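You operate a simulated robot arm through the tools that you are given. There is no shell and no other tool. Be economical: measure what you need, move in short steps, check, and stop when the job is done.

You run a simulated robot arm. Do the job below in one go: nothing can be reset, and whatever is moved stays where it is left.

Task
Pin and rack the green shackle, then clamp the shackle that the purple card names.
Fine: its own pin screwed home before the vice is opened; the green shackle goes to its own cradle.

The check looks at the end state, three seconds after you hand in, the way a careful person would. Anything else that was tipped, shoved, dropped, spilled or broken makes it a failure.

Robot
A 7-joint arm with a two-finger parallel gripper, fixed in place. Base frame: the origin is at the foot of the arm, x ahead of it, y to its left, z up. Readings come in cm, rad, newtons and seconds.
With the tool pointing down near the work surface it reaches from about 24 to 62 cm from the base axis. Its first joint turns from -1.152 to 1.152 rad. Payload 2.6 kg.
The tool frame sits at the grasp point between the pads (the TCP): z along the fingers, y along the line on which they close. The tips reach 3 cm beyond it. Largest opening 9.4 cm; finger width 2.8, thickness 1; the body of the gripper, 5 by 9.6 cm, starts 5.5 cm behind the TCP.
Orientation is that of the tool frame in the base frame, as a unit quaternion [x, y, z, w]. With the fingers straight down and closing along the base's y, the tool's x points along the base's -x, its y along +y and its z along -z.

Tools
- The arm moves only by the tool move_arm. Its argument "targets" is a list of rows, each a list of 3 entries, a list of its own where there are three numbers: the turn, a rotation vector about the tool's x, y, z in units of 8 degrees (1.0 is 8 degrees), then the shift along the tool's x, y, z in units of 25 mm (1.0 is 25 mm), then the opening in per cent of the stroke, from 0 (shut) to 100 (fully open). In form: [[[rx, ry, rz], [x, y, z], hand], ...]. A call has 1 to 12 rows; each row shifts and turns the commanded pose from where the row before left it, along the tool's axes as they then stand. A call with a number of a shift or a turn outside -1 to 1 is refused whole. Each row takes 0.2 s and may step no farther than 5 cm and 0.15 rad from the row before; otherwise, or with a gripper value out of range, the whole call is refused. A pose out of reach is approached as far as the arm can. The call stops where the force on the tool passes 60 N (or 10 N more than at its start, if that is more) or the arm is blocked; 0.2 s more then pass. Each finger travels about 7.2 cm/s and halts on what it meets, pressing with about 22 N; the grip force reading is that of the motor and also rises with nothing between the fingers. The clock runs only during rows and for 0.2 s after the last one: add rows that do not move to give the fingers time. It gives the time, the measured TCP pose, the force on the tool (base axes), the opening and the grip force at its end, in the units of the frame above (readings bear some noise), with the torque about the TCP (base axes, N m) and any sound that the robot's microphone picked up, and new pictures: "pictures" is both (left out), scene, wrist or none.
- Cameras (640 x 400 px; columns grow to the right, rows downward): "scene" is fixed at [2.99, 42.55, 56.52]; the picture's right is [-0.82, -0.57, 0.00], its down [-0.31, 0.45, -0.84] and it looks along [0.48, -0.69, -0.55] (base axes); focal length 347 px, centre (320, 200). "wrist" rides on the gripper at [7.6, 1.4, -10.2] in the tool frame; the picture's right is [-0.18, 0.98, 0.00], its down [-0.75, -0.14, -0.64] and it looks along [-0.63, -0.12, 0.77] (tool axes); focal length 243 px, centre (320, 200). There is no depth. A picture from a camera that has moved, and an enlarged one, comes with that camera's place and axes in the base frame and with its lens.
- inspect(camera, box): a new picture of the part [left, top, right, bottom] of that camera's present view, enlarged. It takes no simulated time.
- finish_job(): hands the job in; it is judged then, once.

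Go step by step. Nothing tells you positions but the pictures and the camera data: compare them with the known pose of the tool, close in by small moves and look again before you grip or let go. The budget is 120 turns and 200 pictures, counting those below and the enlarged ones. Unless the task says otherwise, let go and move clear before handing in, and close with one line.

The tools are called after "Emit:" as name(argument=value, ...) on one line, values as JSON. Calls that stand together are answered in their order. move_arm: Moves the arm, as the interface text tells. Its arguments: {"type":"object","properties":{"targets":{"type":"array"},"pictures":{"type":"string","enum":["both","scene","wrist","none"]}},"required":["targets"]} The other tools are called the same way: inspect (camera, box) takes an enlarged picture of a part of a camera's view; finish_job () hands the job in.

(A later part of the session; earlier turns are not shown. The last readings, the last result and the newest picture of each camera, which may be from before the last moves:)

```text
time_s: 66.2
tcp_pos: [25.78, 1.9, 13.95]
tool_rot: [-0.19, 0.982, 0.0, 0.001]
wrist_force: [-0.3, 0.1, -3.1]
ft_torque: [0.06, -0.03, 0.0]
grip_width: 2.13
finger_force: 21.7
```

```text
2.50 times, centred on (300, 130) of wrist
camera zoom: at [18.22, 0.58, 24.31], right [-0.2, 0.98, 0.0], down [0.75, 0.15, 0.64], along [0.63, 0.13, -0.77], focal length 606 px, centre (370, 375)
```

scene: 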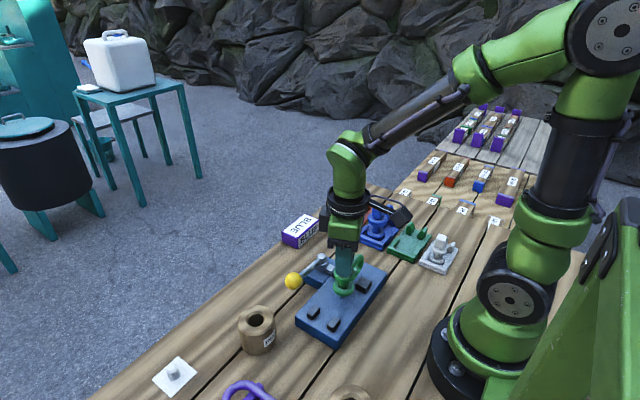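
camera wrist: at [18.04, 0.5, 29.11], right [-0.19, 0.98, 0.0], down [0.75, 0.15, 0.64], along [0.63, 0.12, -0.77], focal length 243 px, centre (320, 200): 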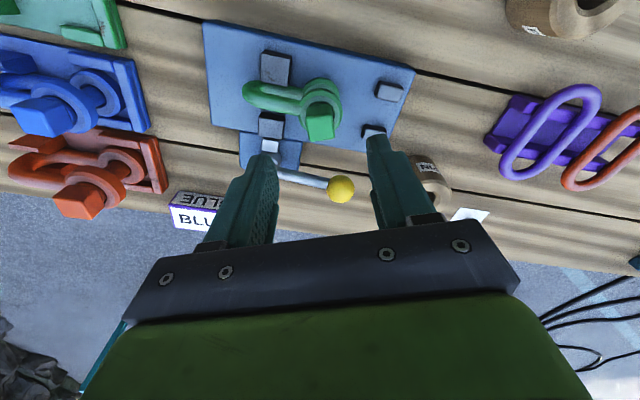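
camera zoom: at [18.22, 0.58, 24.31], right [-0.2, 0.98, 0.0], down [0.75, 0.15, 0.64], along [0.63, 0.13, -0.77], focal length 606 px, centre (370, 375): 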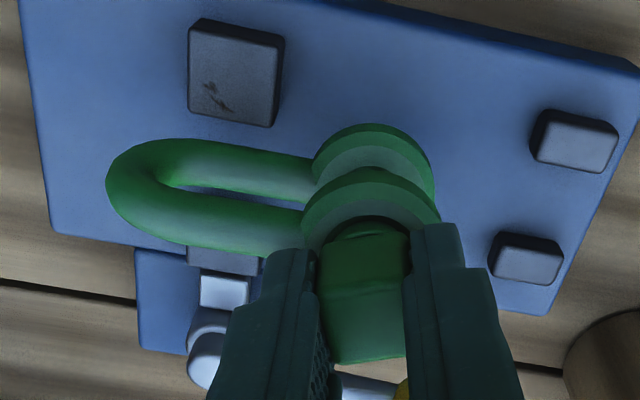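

The pinned shackle lifts cleanly. I raise it and carry it toward the green cradle, stopping short to measure the cradle.

Emit:
move_arm(targets=[[[0, 0, 0], [0, 0, -0.8], 0], [[0, 0, 0], [0, 0, -0.8], 0], [[0, 0, 0], [0, 0, -0.7], 0], [[0, 0, 0], [0.48, -0.88, 0], 0], [[0, 0, 0], [0.48, -0.88, 0], 0], [[0, 0, 0], [0.48, -0.88, 0], 0], [[0, 0, 0], [0.48, -0.88, 0], 0], [[0, 0, 0], [0.48, -0.88, 0], 0], [[0, 0, 0], [0.48, -0.88, 0], 0], [[0, 0, 0], [0, 0, 0], 0]])

Emit:
inspect(camera="wrist", box=[60, 0, 320, 180])

Emit:
inspect(camera="scene", box=[340, 190, 460, 280])

```text
time_s: 68.4
tcp_pos: [23.81, -12.93, 19.66]
tool_rot: [-0.19, 0.982, 0.0, 0.0]
wrist_force: [-1.2, -0.7, -2.4]
ft_torque: [0.03, -0.01, 0.01]
grip_width: 2.15
finger_force: 22.0
camera wrist: at [16.3, -14.34, 30.03], right [-0.2, 0.98, 0.0], down [0.75, 0.15, 0.64], along [0.63, 0.13, -0.77], focal length 243 px, centre (320, 200)
```

scene: 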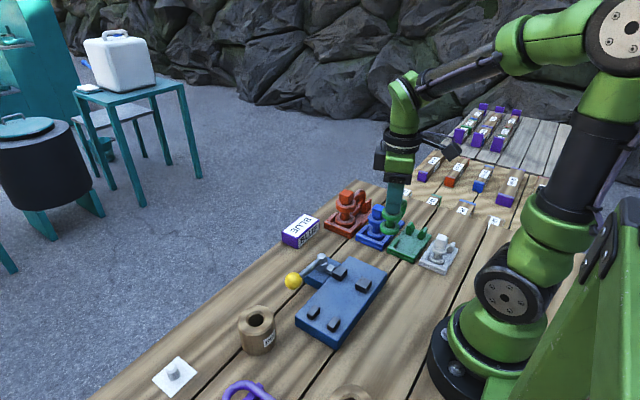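
wrist: 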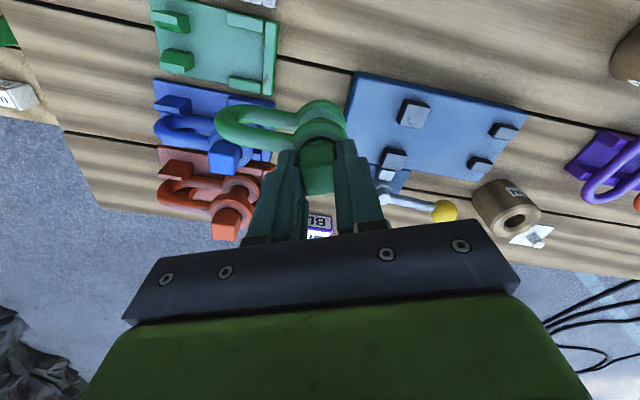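

```text
2.22 times, centred on (190, 90) of wrist
camera zoom: at [16.3, -14.34, 30.03], right [-0.2, 0.98, 0.0], down [0.75, 0.15, 0.64], along [0.63, 0.13, -0.77], focal length 539 px, centre (609, 444)
```

zoom: 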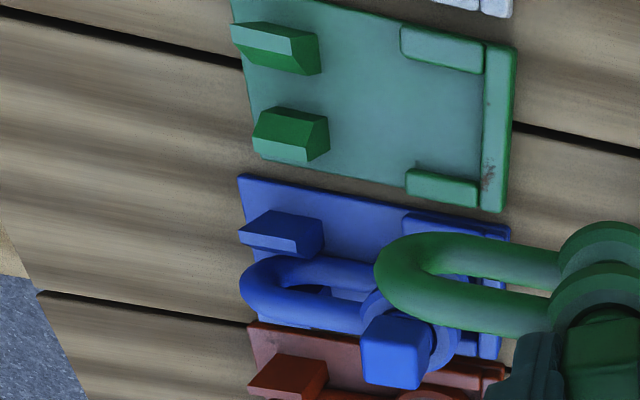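

```text
4.44 times, centred on (400, 235) of scene
camera zoom: at [2.99, 42.55, 56.52], right [-0.82, -0.57, 0.0], down [-0.31, 0.45, -0.84], along [0.48, -0.69, -0.55], focal length 1543 px, centre (-36, 44)
```

zoom: 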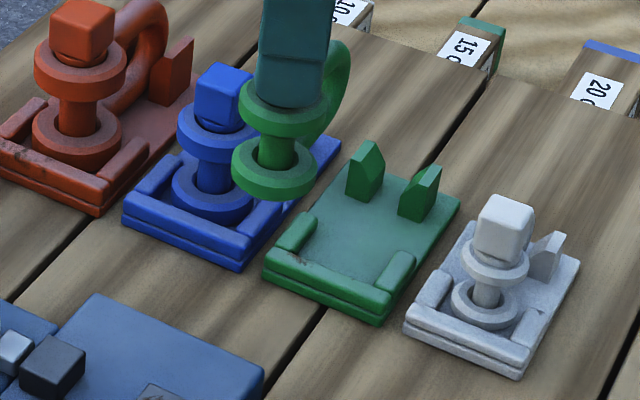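

The cradle centre for the ear works out to about (22.4, −21.05). I turn ~3° clockwise to square the shackle, move above, and lower partway.

Emit:
move_arm(targets=[[[0, 0, 0.43], [0, 0, 0], 0], [[0, 0, 0], [0.4, -0.74, 0], 0], [[0, 0, 0], [0.4, -0.74, 0], 0], [[0, 0, 0], [0.4, -0.74, 0], 0], [[0, 0, 0], [0.4, -0.74, 0], 0], [[0, 0, 0], [0, 0, 0.8], 0], [[0, 0, 0], [0, 0, 0.8], 0], [[0, 0, 0], [0, 0, 0], 0]])

Emit:
inspect(camera="wrist", box=[180, 20, 380, 180])

Emit:
inspect(camera="scene", box=[365, 195, 455, 275])

```text
time_s: 70.2
tcp_pos: [22.51, -21.3, 15.81]
tool_rot: [-0.161, 0.987, -0.001, 0.0]
wrist_force: [0.9, -0.1, -4.2]
ft_torque: [0.07, -0.02, 0.03]
grip_width: 2.12
finger_force: 22.2
camera wrist: at [14.91, -22.22, 26.14], right [-0.14, 0.99, 0.0], down [0.76, 0.1, 0.64], along [0.64, 0.09, -0.77], focal length 243 px, centre (320, 200)
```

scene: 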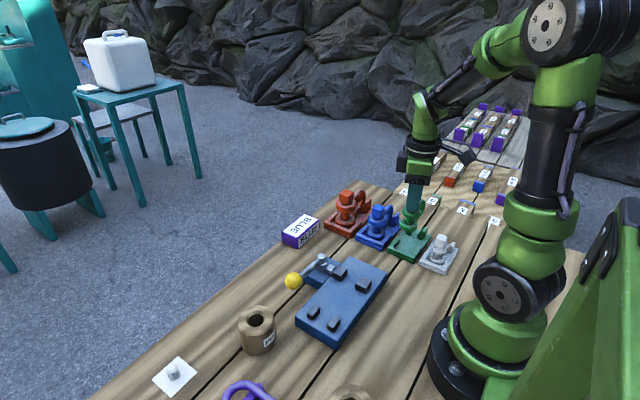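
wrist: 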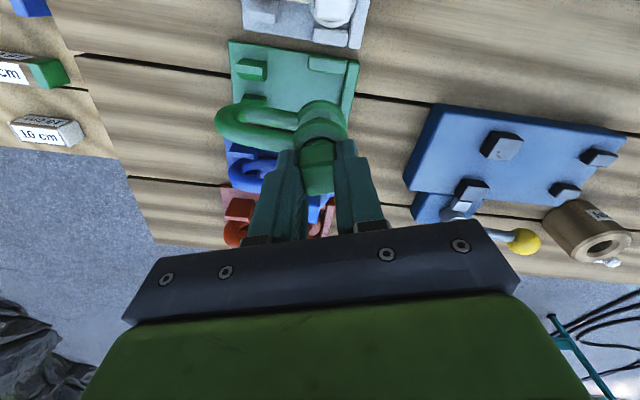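

```text
2.50 times, centred on (280, 100) of wrist
camera zoom: at [14.91, -22.22, 26.14], right [-0.14, 0.99, 0.0], down [0.76, 0.1, 0.64], along [0.64, 0.09, -0.77], focal length 606 px, centre (420, 450)
```

zoom: 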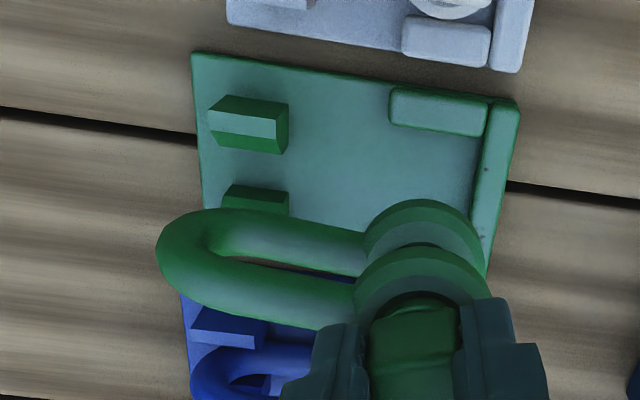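

```text
5.00 times, centred on (410, 235) of scene
camera zoom: at [2.99, 42.55, 56.52], right [-0.82, -0.57, 0.0], down [-0.31, 0.45, -0.84], along [0.48, -0.69, -0.55], focal length 1736 px, centre (-130, 25)
```

zoom: 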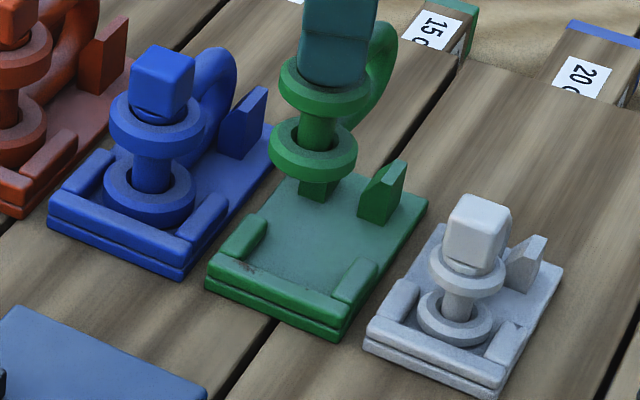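

Close. I descend 2 cm more with a small shift and compare again.

Emit:
move_arm(targets=[[[0, 0, 0], [0.045, -0.01, 0], 0], [[0, 0, 0], [0, 0, 0.5], 0], [[0, 0, 0], [0, 0, 0.5], 0], [[0, 0, 0], [0, 0, 0], 0]], pictures="none")

Emit:
inspect(camera="wrist", box=[190, 20, 370, 160])

Emit:
inspect(camera="scene", box=[380, 205, 450, 275])

```text
time_s: 71.2
tcp_pos: [22.54, -21.38, 13.42]
tool_rot: [-0.161, 0.987, 0.0, 0.0]
wrist_force: [0.2, 0.1, -2.7]
ft_torque: [0.04, 0.0, 0.0]
grip_width: 2.14
finger_force: 21.9
```

```text
2.86 times, centred on (280, 90) of wrist
camera zoom: at [14.9, -22.3, 23.64], right [-0.14, 0.99, 0.0], down [0.76, 0.11, 0.64], along [0.64, 0.09, -0.77], focal length 693 px, centre (434, 514)
```

zoom: 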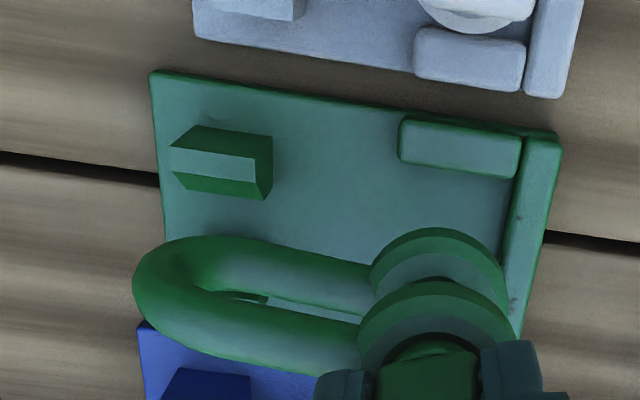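

```text
5.71 times, centred on (415, 240) of scene
camera zoom: at [2.99, 42.55, 56.52], right [-0.82, -0.57, 0.0], down [-0.31, 0.45, -0.84], along [0.48, -0.69, -0.55], focal length 1984 px, centre (-223, -29)
```

zoom: 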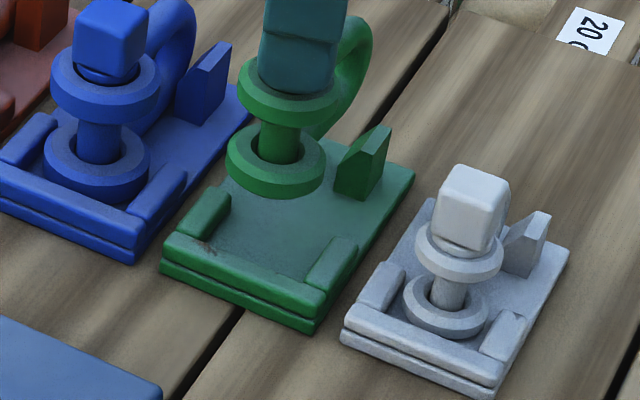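

Both views agree that the shackle should go ~0.5 cm toward −x. I correct, descend a bit, and recheck.

Emit:
move_arm(targets=[[[0, 0, 0], [0.183, 0.082, 0], 0], [[0, 0, 0], [0, 0, 0.3], 0], [[0, 0, 0], [0, 0, 0], 0]], pictures="none")

Emit:
inspect(camera="wrist", box=[190, 20, 370, 160])

Emit:
inspect(camera="scene", box=[380, 205, 450, 275])

```text
time_s: 72.0
tcp_pos: [21.96, -21.33, 12.45]
tool_rot: [-0.16, 0.987, 0.0, 0.0]
wrist_force: [-0.2, 0.0, -3.3]
ft_torque: [0.06, -0.03, -0.01]
grip_width: 2.13
finger_force: 21.8
```

```text
2.86 times, centred on (280, 90) of wrist
camera zoom: at [14.34, -22.21, 22.81], right [-0.14, 0.99, 0.0], down [0.76, 0.1, 0.64], along [0.64, 0.09, -0.77], focal length 693 px, centre (434, 514)
```

zoom: 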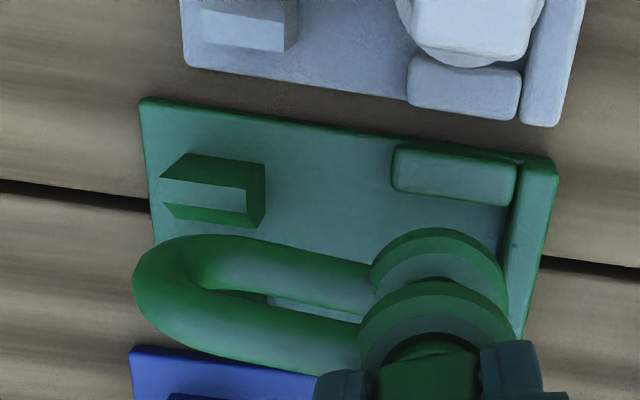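

```text
5.71 times, centred on (415, 240) of scene
camera zoom: at [2.99, 42.55, 56.52], right [-0.82, -0.57, 0.0], down [-0.31, 0.45, -0.84], along [0.48, -0.69, -0.55], focal length 1984 px, centre (-223, -29)
```

zoom: 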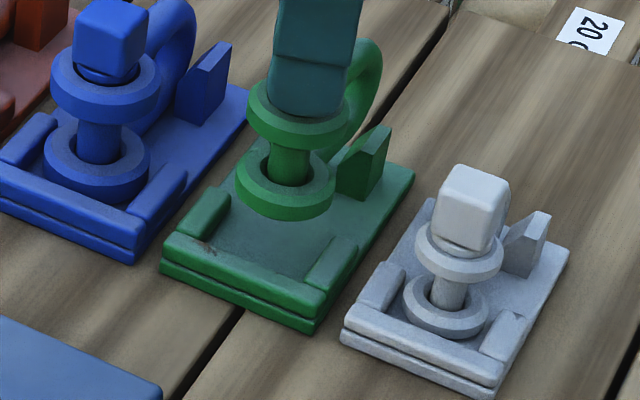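

Emit:
inspect(camera="wrist", box=[220, 60, 330, 160])

Emit:
inspect(camera="scene", box=[400, 205, 440, 245])

```text
4.00 times, centred on (275, 110) of wrist
camera zoom: at [14.34, -22.21, 22.81], right [-0.14, 0.99, 0.0], down [0.76, 0.1, 0.64], along [0.64, 0.09, -0.77], focal length 970 px, centre (500, 560)
```

zoom: 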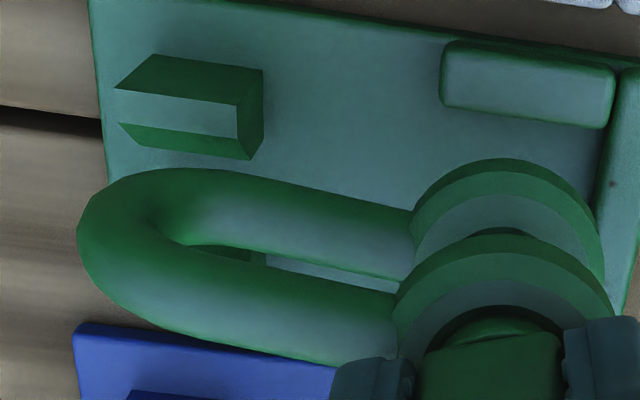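

```text
10.00 times, centred on (420, 225) of scene
camera zoom: at [2.99, 42.55, 56.52], right [-0.82, -0.57, 0.0], down [-0.31, 0.45, -0.84], along [0.48, -0.69, -0.55], focal length 3471 px, centre (-680, -50)
```

zoom: 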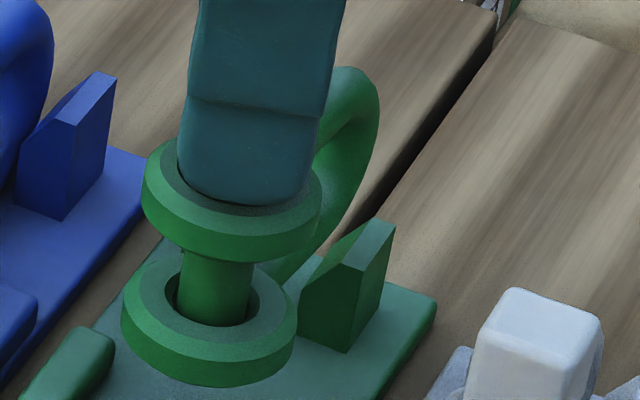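

The leg line shows the shackle is ~3° clockwise of the cradle, so I undo that turn, apply a tiny shift and descend another centimetre.

Emit:
move_arm(targets=[[[0, 0, -0.4], [-0.043, 0.028, 0], 0], [[0, 0, 0], [0, 0, 0.35], 0], [[0, 0, 0], [0, 0, 0], 0]], pictures="none")

Emit:
inspect(camera="wrist", box=[210, 50, 350, 160])

Emit:
inspect(camera="scene", box=[380, 205, 450, 275])

```text
time_s: 72.8
tcp_pos: [22.1, -21.04, 11.6]
tool_rot: [-0.188, 0.982, 0.0, -0.001]
wrist_force: [-0.2, 0.2, -3.1]
ft_torque: [0.05, 0.0, -0.06]
grip_width: 2.12
finger_force: 22.7
```

```text
3.64 times, centred on (280, 105) of wrist
camera zoom: at [14.51, -22.52, 21.89], right [-0.19, 0.98, 0.0], down [0.75, 0.15, 0.64], along [0.63, 0.12, -0.77], focal length 882 px, centre (466, 546)
```

zoom: 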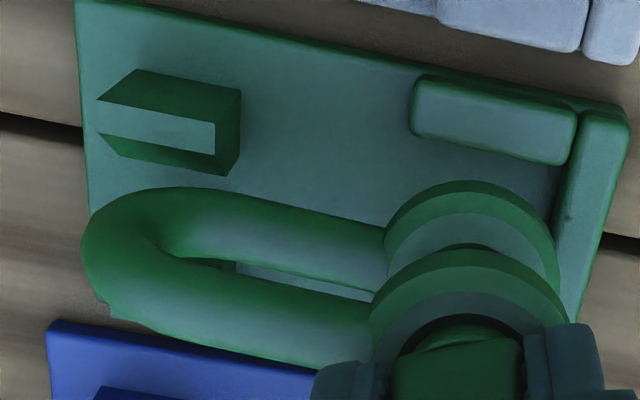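

```text
5.71 times, centred on (415, 240) of scene
camera zoom: at [2.99, 42.55, 56.52], right [-0.82, -0.57, 0.0], down [-0.31, 0.45, -0.84], along [0.48, -0.69, -0.55], focal length 1984 px, centre (-223, -29)
```

zoom: 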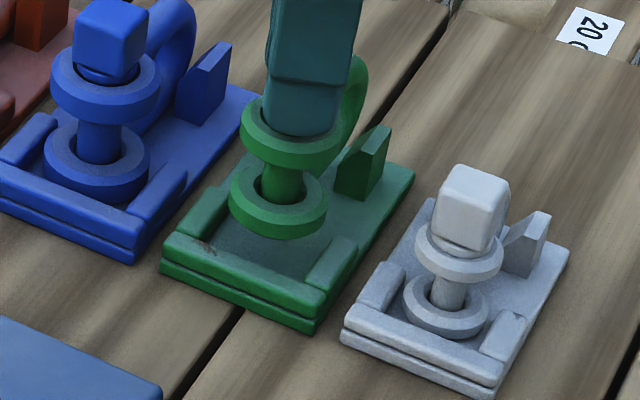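

Alignment looks right in both views. I lower the last stretch gently.

Emit:
move_arm(targets=[[[0, 0, 0], [0, 0, 0.2], 0], [[0, 0, 0], [0, 0, 0.2], 0], [[0, 0, 0], [0, 0, 0.1], 0], [[0, 0, 0], [0, 0, 0.06], 0], [[0, 0, 0], [0, 0, 0], 0]], pictures="none")

Emit:
inspect(camera="scene", box=[380, 205, 450, 275])

Emit:
inspect(camera="wrist", box=[210, 50, 350, 160])

```text
time_s: 74.0
tcp_pos: [22.04, -21.15, 10.28]
tool_rot: [-0.188, 0.982, 0.0, 0.0]
wrist_force: [0.7, -0.7, -3.6]
ft_torque: [0.08, 0.0, -0.02]
grip_width: 2.13
finger_force: 22.1
```

```text
5.71 times, centred on (415, 240) of scene
camera zoom: at [2.99, 42.55, 56.52], right [-0.82, -0.57, 0.0], down [-0.31, 0.45, -0.84], along [0.48, -0.69, -0.55], focal length 1984 px, centre (-223, -29)
```

zoom: 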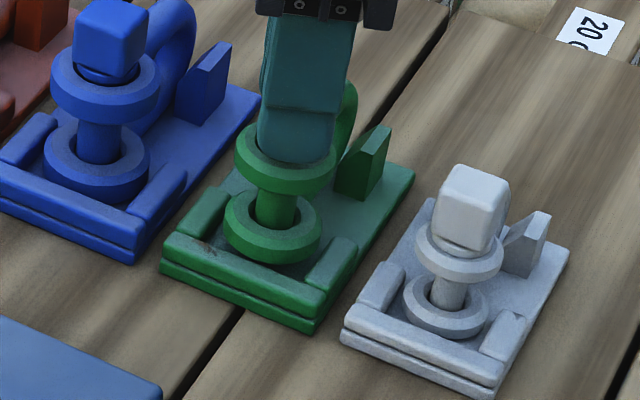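

```text
3.64 times, centred on (280, 105) of wrist
camera zoom: at [14.56, -22.48, 20.56], right [-0.19, 0.98, 0.0], down [0.75, 0.15, 0.64], along [0.63, 0.12, -0.77], focal length 882 px, centre (466, 546)
```

zoom: 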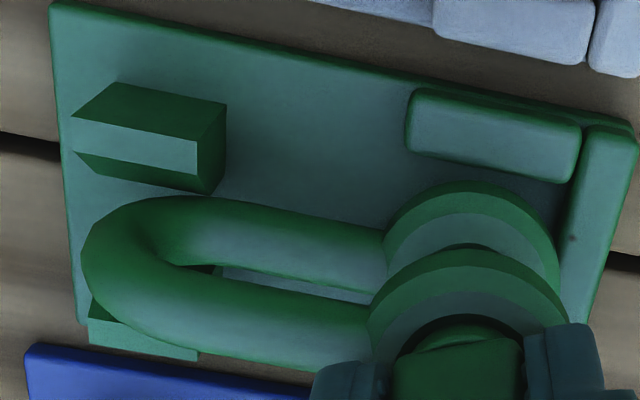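

Emit:
move_arm(targets=[[[0, 0, 0], [0, 0, 0.08], 0], [[0, 0, 0], [0, 0, 0.08], 0], [[0, 0, 0], [0, 0, 0.05], 0], [[0, 0, 0], [0, 0, 0], 0]], pictures="none")

```text
time_s: 75.0
tcp_pos: [22.08, -21.08, 9.53]
tool_rot: [-0.188, 0.982, 0.001, -0.001]
wrist_force: [-0.2, 0.3, -3.9]
ft_torque: [0.07, -0.02, 0.03]
grip_width: 2.11
finger_force: 22.1
```

Emit:
move_arm(targets=[[[0, 0, 0], [0, 0, 0.06], 0], [[0, 0, 0], [0, 0, 0.05], 0], [[0, 0, 0], [0, 0, 0], 0]], pictures="none")

Emit:
inspect(camera="scene", box=[380, 205, 450, 275])

```text
time_s: 75.8
tcp_pos: [22.15, -21.07, 9.32]
tool_rot: [-0.188, 0.982, -0.001, 0.001]
wrist_force: [0.1, -0.8, -0.9]
ft_torque: [-0.07, 0.0, -0.01]
grip_width: 2.14
finger_force: 21.8
```

```text
5.71 times, centred on (415, 240) of scene
camera zoom: at [2.99, 42.55, 56.52], right [-0.82, -0.57, 0.0], down [-0.31, 0.45, -0.84], along [0.48, -0.69, -0.55], focal length 1984 px, centre (-223, -29)
```

zoom: 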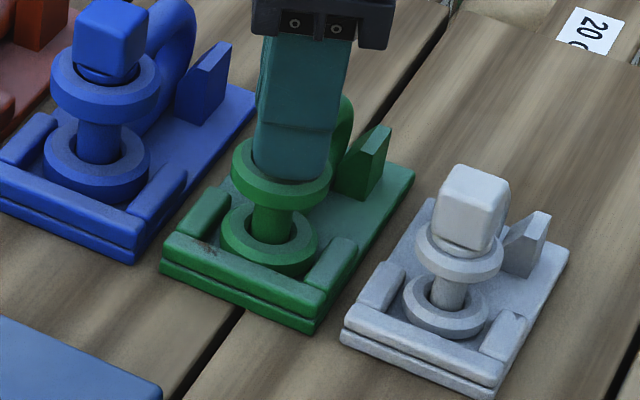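

The shackle is resting in its cradle (weight off the hand). I release, lift and look.

Emit:
move_arm(targets=[[[0, 0, 0], [0, 0, 0], 20], [[0, 0, 0], [0, 0, 0], 50], [[0, 0, 0], [0, 0, 0], 55], [[0, 0, 0], [0, 0, -0.5], 55], [[0, 0, 0], [0, 0, -1], 55], [[0, 0, 0], [0, 0, -1], 55], [[0, 0, 0], [0, 0, -1], 55], [[0, 0, 0], [0, 0, -1], 55], [[0, 0, 0], [0, 0, 0], 55]])

Emit:
inspect(camera="scene", box=[350, 185, 470, 285])

Emit:
inspect(camera="wrist", box=[180, 30, 400, 180])

```text
time_s: 77.8
tcp_pos: [22.19, -20.95, 20.77]
tool_rot: [-0.188, 0.982, 0.0, 0.0]
wrist_force: [-0.4, -0.7, -0.4]
ft_torque: [0.0, -0.02, 0.01]
grip_width: 5.16
finger_force: 0.1
camera wrist: at [14.61, -22.41, 31.09], right [-0.19, 0.98, 0.0], down [0.75, 0.15, 0.64], along [0.63, 0.12, -0.77], focal length 243 px, centre (320, 200)
```

scene: 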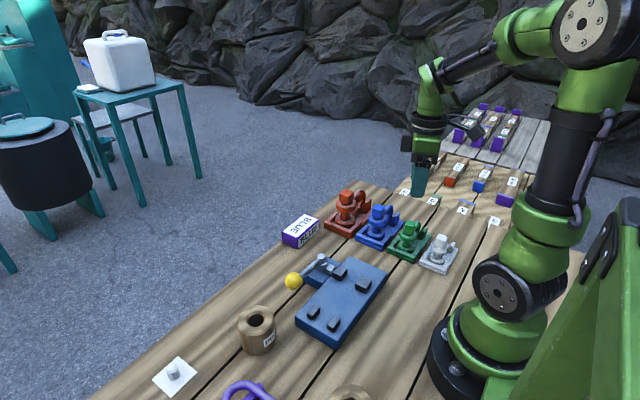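
wrist: 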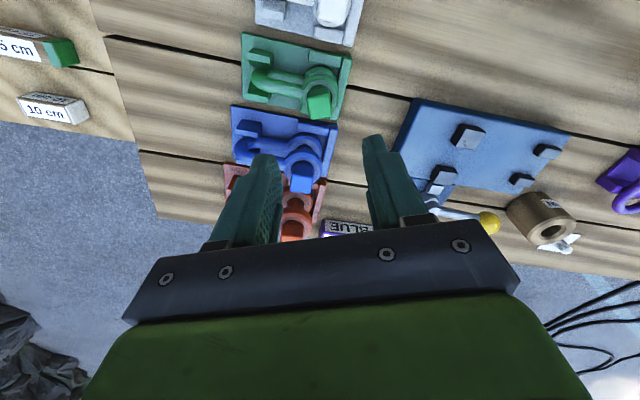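

```text
4.00 times, centred on (410, 235) of scene
camera zoom: at [2.99, 42.55, 56.52], right [-0.82, -0.57, 0.0], down [-0.31, 0.45, -0.84], along [0.48, -0.69, -0.55], focal length 1388 px, centre (-40, 60)
```

zoom: 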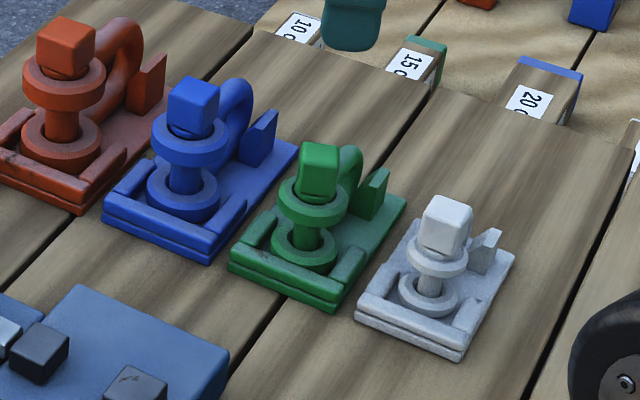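

```text
2.67 times, centred on (290, 105) of wrist
camera zoom: at [14.61, -22.41, 31.09], right [-0.19, 0.98, 0.0], down [0.75, 0.15, 0.64], along [0.63, 0.12, -0.77], focal length 647 px, centre (400, 453)
```

zoom: 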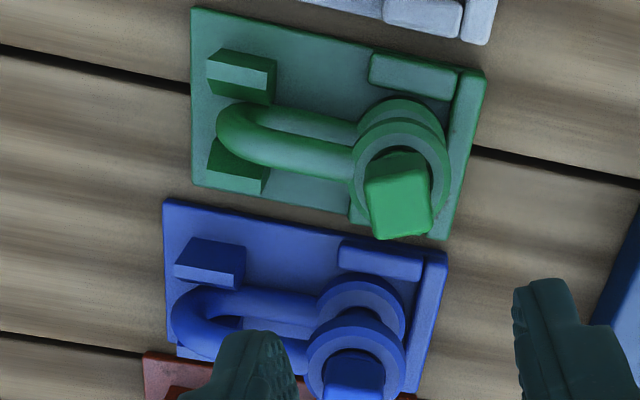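

Green is racked with bow between the posts. Next I move above the blue shackle to see its pin head.

Emit:
move_arm(targets=[[[0, 0, 0], [-0.77, -0.31, 0], 60], [[0, 0, 0], [-0.77, -0.31, 0], 60], [[0, 0, 0], [-0.77, -0.31, 0], 60], [[0, 0, 0], [-0.77, -0.31, 0], 60], [[0, 0, 0], [0, 0, 0], 60]], pictures="none")

Emit:
inspect(camera="wrist", box=[220, 50, 360, 160])

Emit:
inspect(camera="scene", box=[350, 195, 410, 255])

```text
time_s: 79.0
tcp_pos: [30.66, -21.14, 20.72]
tool_rot: [-0.188, 0.982, 0.0, 0.001]
wrist_force: [0.6, -0.2, 0.2]
ft_torque: [0.02, -0.02, 0.0]
grip_width: 5.65
finger_force: 0.1
```

```text
3.64 times, centred on (290, 105) of wrist
camera zoom: at [23.03, -22.52, 31.04], right [-0.19, 0.98, 0.0], down [0.75, 0.15, 0.64], along [0.63, 0.12, -0.77], focal length 882 px, centre (429, 546)
```

zoom: 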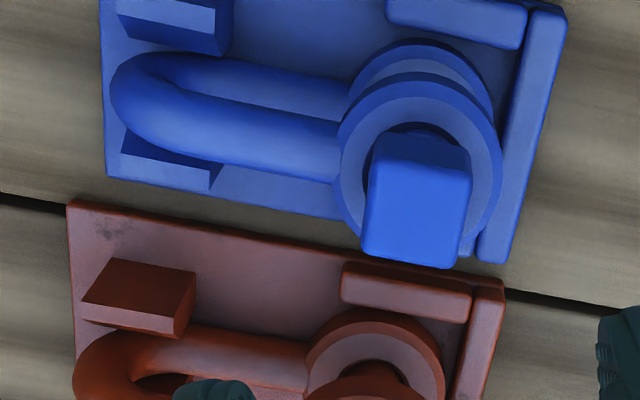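

```text
6.67 times, centred on (380, 225) of scene
camera zoom: at [2.99, 42.55, 56.52], right [-0.82, -0.57, 0.0], down [-0.31, 0.45, -0.84], along [0.48, -0.69, -0.55], focal length 2314 px, centre (-80, 33)
```

zoom: 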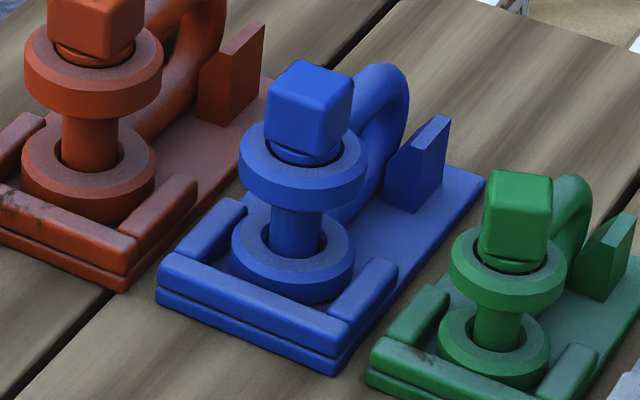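

Blue is a bit larger than green; its head is at about (30.55, −21.4), top z≈9.5, nearly square to the base axes. I align and come down partway.

Emit:
move_arm(targets=[[[0, 0, 1], [0, 0, 0], 65], [[0, 0, 1], [0, 0, 0], 65], [[0, 0, 0.46], [0, 0, 0], 65], [[0, 0, 0], [0.04, -0.12, 0], 65], [[0, 0, 0], [0, 0, 0.9], 65], [[0, 0, 0], [0, 0, 0.9], 65], [[0, 0, 0], [0, 0, 0.8], 65], [[0, 0, 0], [0, 0, 0], 65]], pictures="none")

Emit:
inspect(camera="wrist", box=[230, 70, 410, 200])

Emit:
inspect(camera="scene", box=[340, 175, 420, 255])

```text
time_s: 80.8
tcp_pos: [30.3, -21.44, 14.04]
tool_rot: [-0.017, 1.0, 0.0, 0.0]
wrist_force: [0.5, 0.2, 0.1]
ft_torque: [-0.01, -0.03, -0.01]
grip_width: 6.09
finger_force: 0.2
```

```text
3.08 times, centred on (320, 135) of wrist
camera zoom: at [22.79, -20.1, 24.44], right [0.15, 0.99, 0.0], down [0.76, -0.12, 0.64], along [0.64, -0.1, -0.77], focal length 746 px, centre (320, 400)
```

zoom: 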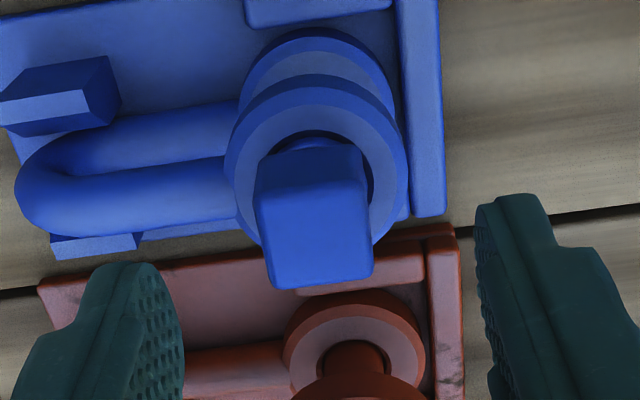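

```text
5.00 times, centred on (380, 215) of scene
camera zoom: at [2.99, 42.55, 56.52], right [-0.82, -0.57, 0.0], down [-0.31, 0.45, -0.84], along [0.48, -0.69, -0.55], focal length 1736 px, centre (20, 125)
```

zoom: 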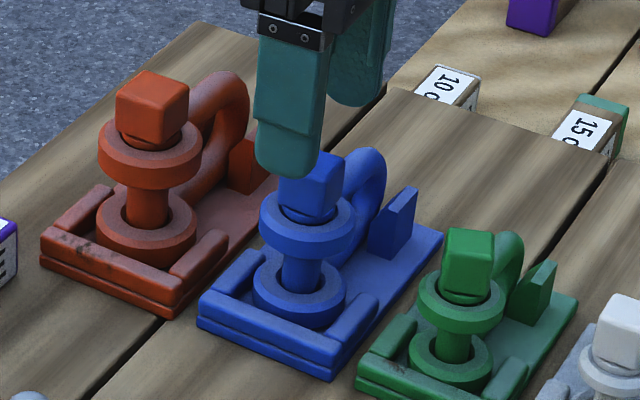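

Emit:
move_arm(targets=[[[0, 0, 0], [-0.1, 0.02, 0.4], 50], [[0, 0, 0], [0, 0, 0.5], 50], [[0, 0, 0], [0, 0, 0.5], 50], [[0, 0, 0], [0, 0, 0.26], 50], [[0, 0, 0], [0, 0, 0], 50]], pictures="none")

Emit:
inspect(camera="wrist", box=[230, 70, 410, 200])

Emit:
inspect(camera="scene", box=[340, 175, 420, 255])

```text
time_s: 82.0
tcp_pos: [30.55, -21.45, 10.05]
tool_rot: [-0.017, 1.0, 0.0, -0.001]
wrist_force: [0.0, 0.0, 0.1]
ft_torque: [0.01, 0.02, 0.01]
grip_width: 4.72
finger_force: 0.0
```

```text
3.08 times, centred on (320, 135) of wrist
camera zoom: at [23.03, -20.21, 20.32], right [0.15, 0.99, 0.0], down [0.76, -0.11, 0.64], along [0.64, -0.1, -0.77], focal length 746 px, centre (320, 400)
```

zoom: 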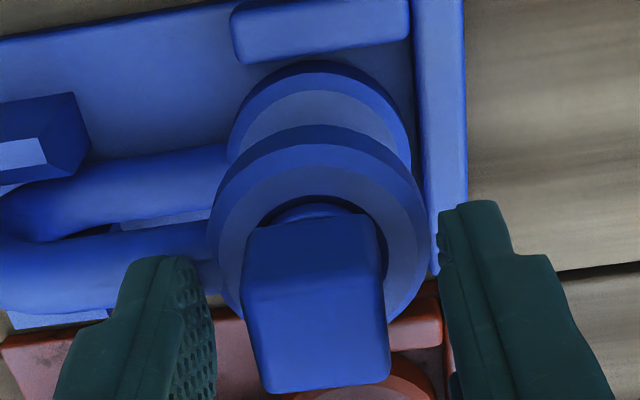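

```text
5.00 times, centred on (380, 215) of scene
camera zoom: at [2.99, 42.55, 56.52], right [-0.82, -0.57, 0.0], down [-0.31, 0.45, -0.84], along [0.48, -0.69, -0.55], focal length 1736 px, centre (20, 125)
```

zoom: 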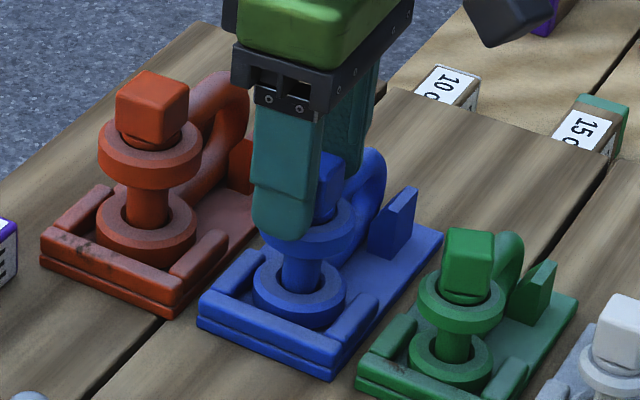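

Head is between the pads; I close and read the forces.

Emit:
move_arm(targets=[[[0, 0, 0], [0, -0.03, 0.05], 45], [[0, 0, 0], [0, 0, 0], 20], [[0, 0, 0], [0, 0, 0], 0], [[0, 0, 0], [0, 0, 0], 0]], pictures="none")

Emit:
inspect(camera="wrist", box=[230, 70, 410, 200])

```text
time_s: 83.0
tcp_pos: [30.66, -21.48, 9.83]
tool_rot: [-0.017, 1.0, -0.001, 0.0]
wrist_force: [-0.1, 2.4, 1.4]
ft_torque: [0.09, 0.0, 0.0]
grip_width: 3.0
finger_force: 21.8
```

```text
3.08 times, centred on (320, 135) of wrist
camera zoom: at [23.02, -20.24, 20.22], right [0.15, 0.99, 0.0], down [0.76, -0.12, 0.64], along [0.63, -0.1, -0.77], focal length 746 px, centre (320, 400)
```

zoom: 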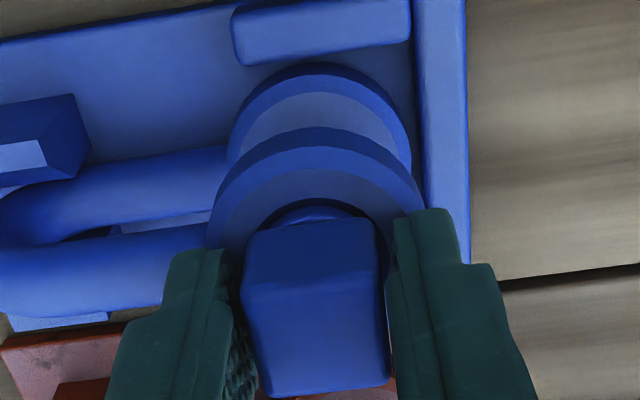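

Emit:
move_arm(targets=[[[0, 0, 0], [0, 0, 0], 0], [[0, 0, 0], [0, 0, 0], 0]], pictures="none")

```text
time_s: 83.6
tcp_pos: [30.66, -21.52, 9.84]
tool_rot: [-0.017, 1.0, 0.0, 0.0]
wrist_force: [0.5, 2.7, 0.9]
ft_torque: [0.1, 0.0, 0.0]
grip_width: 2.98
finger_force: 22.3
```

Emit:
move_arm(targets=[[[0, 0, 0], [0, 0, -0.1], 0], [[0, 0, 0], [0, 0, -0.2], 0], [[0, 0, 0], [0, 0, -0.3], 0], [[0, 0, 0], [0, 0, 0], 0]], pictures="none")

Emit:
inspect(camera="scene", box=[340, 175, 420, 255])

Emit:
inspect(camera="wrist", box=[180, 60, 400, 210])

```text
time_s: 84.6
tcp_pos: [30.62, -21.67, 11.45]
tool_rot: [-0.018, 1.0, 0.001, 0.0]
wrist_force: [-0.6, -0.2, -5.2]
ft_torque: [0.11, 0.0, 0.06]
grip_width: 3.0
finger_force: 22.0
```

```text
5.00 times, centred on (380, 215) of scene
camera zoom: at [2.99, 42.55, 56.52], right [-0.82, -0.57, 0.0], down [-0.31, 0.45, -0.84], along [0.48, -0.69, -0.55], focal length 1736 px, centre (20, 125)
```

zoom: 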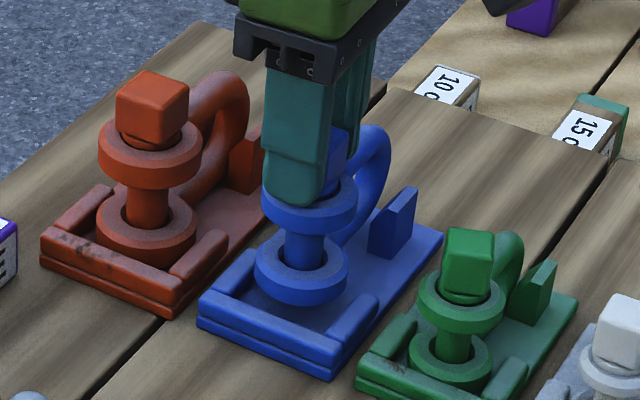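

```text
2.67 times, centred on (290, 135) of wrist
camera zoom: at [23.06, -20.28, 21.75], right [0.15, 0.99, 0.0], down [0.76, -0.12, 0.64], along [0.63, -0.1, -0.77], focal length 647 px, centre (400, 373)
```

zoom: 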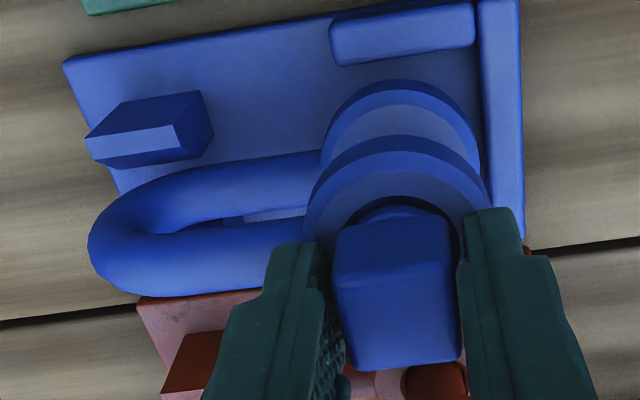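

Blue is in hand, upright and square. I lift it clear and carry it above the vice.

Emit:
move_arm(targets=[[[0, 0, 0], [0, 0, -0.8], 0], [[0, 0, 0], [0, 0, -0.8], 0], [[0, 0, 0], [0, 0, -0.8], 0], [[0, 0, 0], [0, 0, -0.8], 0], [[0, 0, 0], [0.126, 0.867, 0], 0], [[0, 0, 0], [0.126, 0.867, 0], 0], [[0, 0, 0], [0.126, 0.867, 0], 0], [[0, 0, 0], [0.126, 0.867, 0], 0], [[0, 0, 0], [0.126, 0.867, 0], 0], [[0, 0, 0], [0.126, 0.867, 0], 0]], pictures="none")

Emit:
move_arm(targets=[[[0, 0, 0], [0.126, 0.867, 0], 0], [[0, 0, 0], [0.126, 0.867, 0], 0], [[0, 0, 0], [0.126, 0.867, 0], 0], [[0, 0, 0], [0.126, 0.867, 0], 0], [[0, 0, 0], [0.126, 0.867, 0], 0], [[0, 0, 0], [0, 0, 0], 0]])

Emit:
inspect(camera="wrist", box=[180, 30, 400, 180])

Emit:
inspect(camera="scene", box=[290, 210, 390, 310])

```text
time_s: 86.8
tcp_pos: [28.15, -8.62, 19.5]
tool_rot: [-0.018, 1.0, 0.0, 0.0]
wrist_force: [0.2, -0.6, -7.1]
ft_torque: [0.13, 0.0, 0.01]
grip_width: 2.99
finger_force: 22.2
```

```text
time_s: 88.2
tcp_pos: [26.32, 2.19, 19.39]
tool_rot: [-0.017, 1.0, 0.0, 0.0]
wrist_force: [-0.2, -1.3, -6.4]
ft_torque: [0.1, -0.02, 0.01]
grip_width: 2.98
finger_force: 21.6
camera wrist: at [18.71, 3.39, 29.76], right [0.15, 0.99, 0.0], down [0.76, -0.11, 0.64], along [0.63, -0.1, -0.77], focal length 243 px, centre (320, 200)
```

scene: 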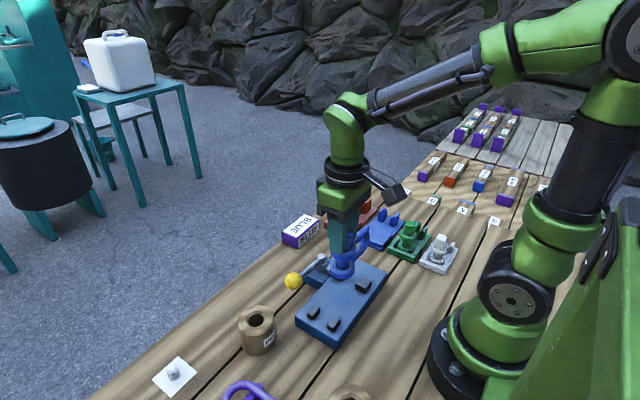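
wrist: 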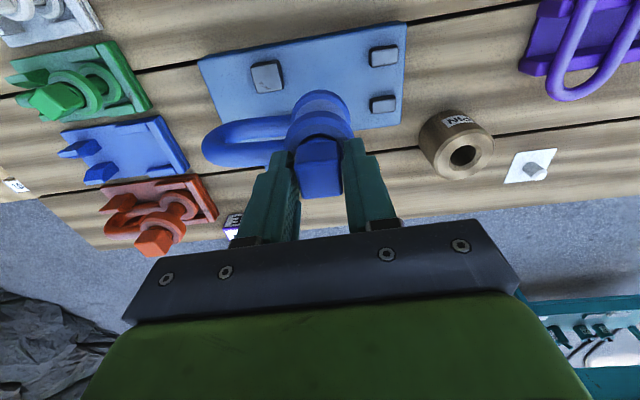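

```text
2.67 times, centred on (290, 105) of wrist
camera zoom: at [18.71, 3.39, 29.76], right [0.15, 0.99, 0.0], down [0.76, -0.11, 0.64], along [0.63, -0.1, -0.77], focal length 647 px, centre (400, 453)
```

zoom: 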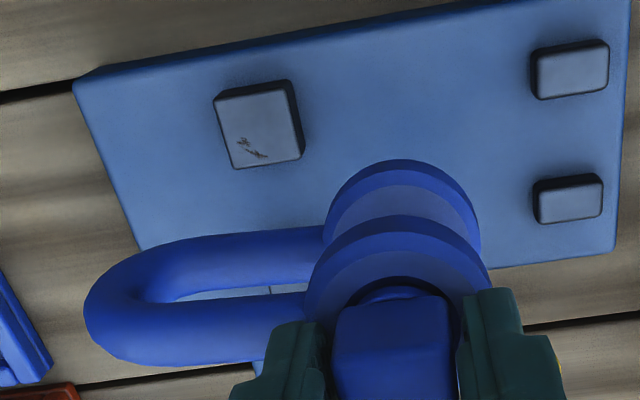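

```text
4.00 times, centred on (340, 260) of scene
camera zoom: at [2.99, 42.55, 56.52], right [-0.82, -0.57, 0.0], down [-0.31, 0.45, -0.84], along [0.48, -0.69, -0.55], focal length 1388 px, centre (240, -40)
```

zoom: 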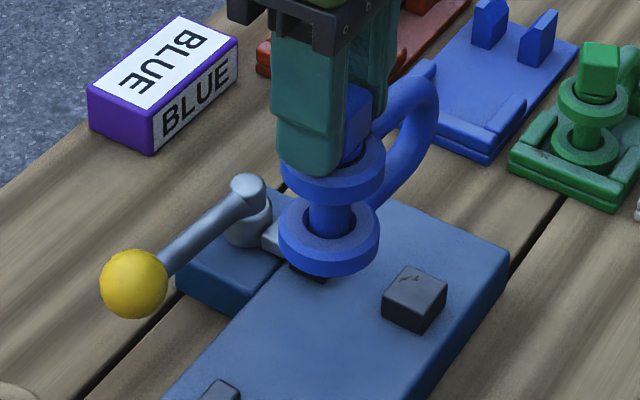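

I lower to just above the jaws and check the gap.

Emit:
move_arm(targets=[[[0, 0, 0], [0, 0, 0.7], 0], [[0, 0, 0], [0, 0, 0.7], 0], [[0, 0, 0], [0, 0, 0.5], 0], [[0, 0, 0], [0, 0, 0], 0]], pictures="none")

Emit:
inspect(camera="wrist", box=[180, 30, 400, 180])

Emit:
inspect(camera="scene", box=[305, 230, 385, 310])

```text
time_s: 89.2
tcp_pos: [26.44, 2.1, 14.62]
tool_rot: [-0.017, 1.0, 0.0, -0.001]
wrist_force: [-0.1, 0.6, -6.2]
ft_torque: [0.12, 0.0, 0.04]
grip_width: 2.98
finger_force: 21.4
```

```text
2.67 times, centred on (290, 105) of wrist
camera zoom: at [18.74, 3.4, 24.93], right [0.15, 0.99, 0.0], down [0.76, -0.11, 0.64], along [0.64, -0.1, -0.77], focal length 647 px, centre (400, 453)
```

zoom: 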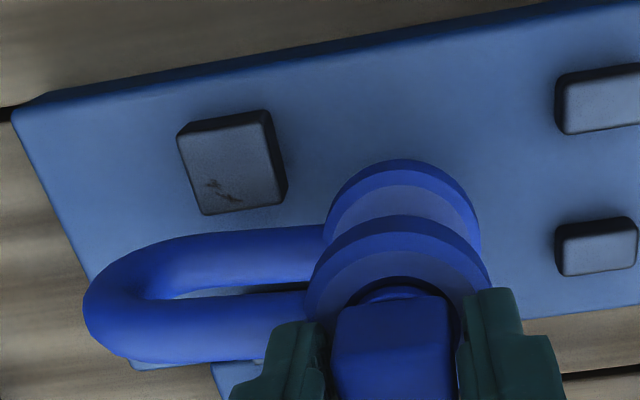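

```text
5.00 times, centred on (345, 270) of scene
camera zoom: at [2.99, 42.55, 56.52], right [-0.82, -0.57, 0.0], down [-0.31, 0.45, -0.84], along [0.48, -0.69, -0.55], focal length 1736 px, centre (195, -150)
```

zoom: 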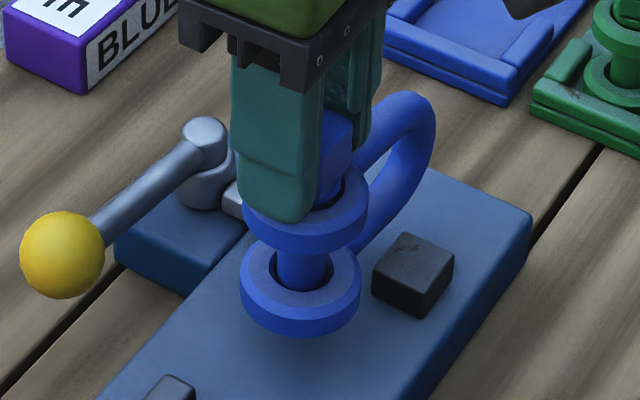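

Emit:
move_arm(targets=[[[0, 0, 0], [-0.07, 0, 0.2], 0], [[0, 0, 0], [0, 0, 0.25], 0], [[0, 0, 0], [0, 0, 0], 0]], pictures="none")

Emit:
inspect(camera="wrist", box=[180, 50, 330, 170])

Emit:
inspect(camera="scene", box=[315, 235, 375, 295])

```text
time_s: 90.0
tcp_pos: [26.42, 2.21, 13.52]
tool_rot: [-0.017, 1.0, 0.0, 0.0]
wrist_force: [-0.1, -0.7, -6.1]
ft_torque: [0.1, -0.01, 0.02]
grip_width: 2.99
finger_force: 21.5
```

```text
3.33 times, centred on (255, 110) of wrist
camera zoom: at [18.92, 3.48, 23.84], right [0.15, 0.99, 0.0], down [0.76, -0.11, 0.64], along [0.63, -0.1, -0.77], focal length 809 px, centre (537, 500)
```

zoom: 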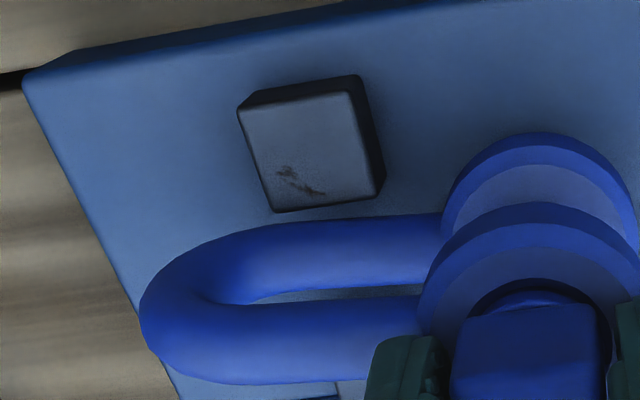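

```text
6.67 times, centred on (345, 265) of scene
camera zoom: at [2.99, 42.55, 56.52], right [-0.82, -0.57, 0.0], down [-0.31, 0.45, -0.84], along [0.48, -0.69, -0.55], focal length 2314 px, centre (153, -233)
```

zoom: 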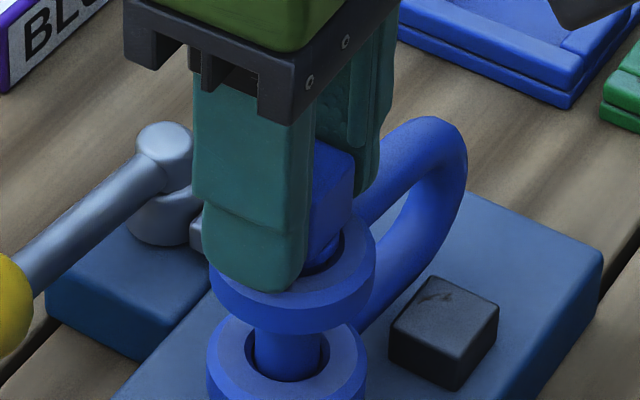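

The leg is a hair close to the fixed jaw; I shift 0.35 cm toward +x, then lower gently to the plate.

Emit:
move_arm(targets=[[[0, 0, 0], [-0.14, 0, 0], 0], [[0, 0, 0], [0, 0, 0.2], 0], [[0, 0, 0], [0, 0, 0.2], 0], [[0, 0, 0], [0, 0, 0.1], 0], [[0, 0, 0], [0, 0, 0], 0]], pictures="none")

Emit:
inspect(camera="wrist", box=[180, 50, 330, 170])

Emit:
inspect(camera="scene", box=[310, 240, 380, 310])

```text
time_s: 91.2
tcp_pos: [26.91, 2.29, 12.16]
tool_rot: [-0.018, 1.0, 0.0, 0.001]
wrist_force: [0.3, -0.4, -1.6]
ft_torque: [-0.1, -0.04, -0.01]
grip_width: 2.99
finger_force: 21.9
```

```text
3.33 times, centred on (255, 110) of wrist
camera zoom: at [19.28, 3.55, 22.58], right [0.15, 0.99, 0.0], down [0.76, -0.12, 0.64], along [0.64, -0.1, -0.77], focal length 809 px, centre (537, 500)
```

zoom: 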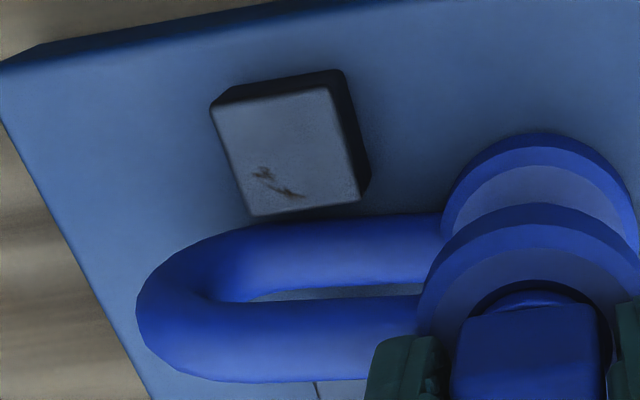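

```text
5.71 times, centred on (345, 275) of scene
camera zoom: at [2.99, 42.55, 56.52], right [-0.82, -0.57, 0.0], down [-0.31, 0.45, -0.84], along [0.48, -0.69, -0.55], focal length 1984 px, centre (177, -229)
```

zoom: 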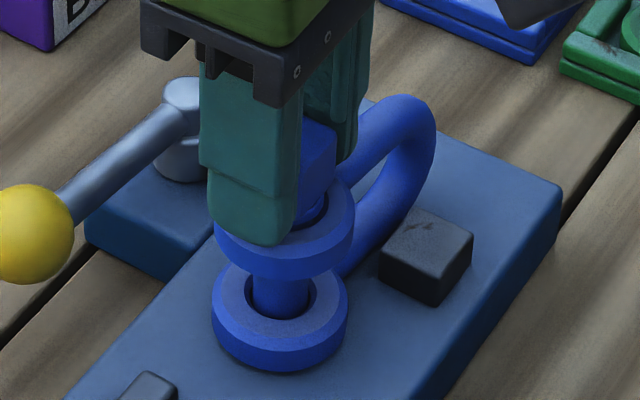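

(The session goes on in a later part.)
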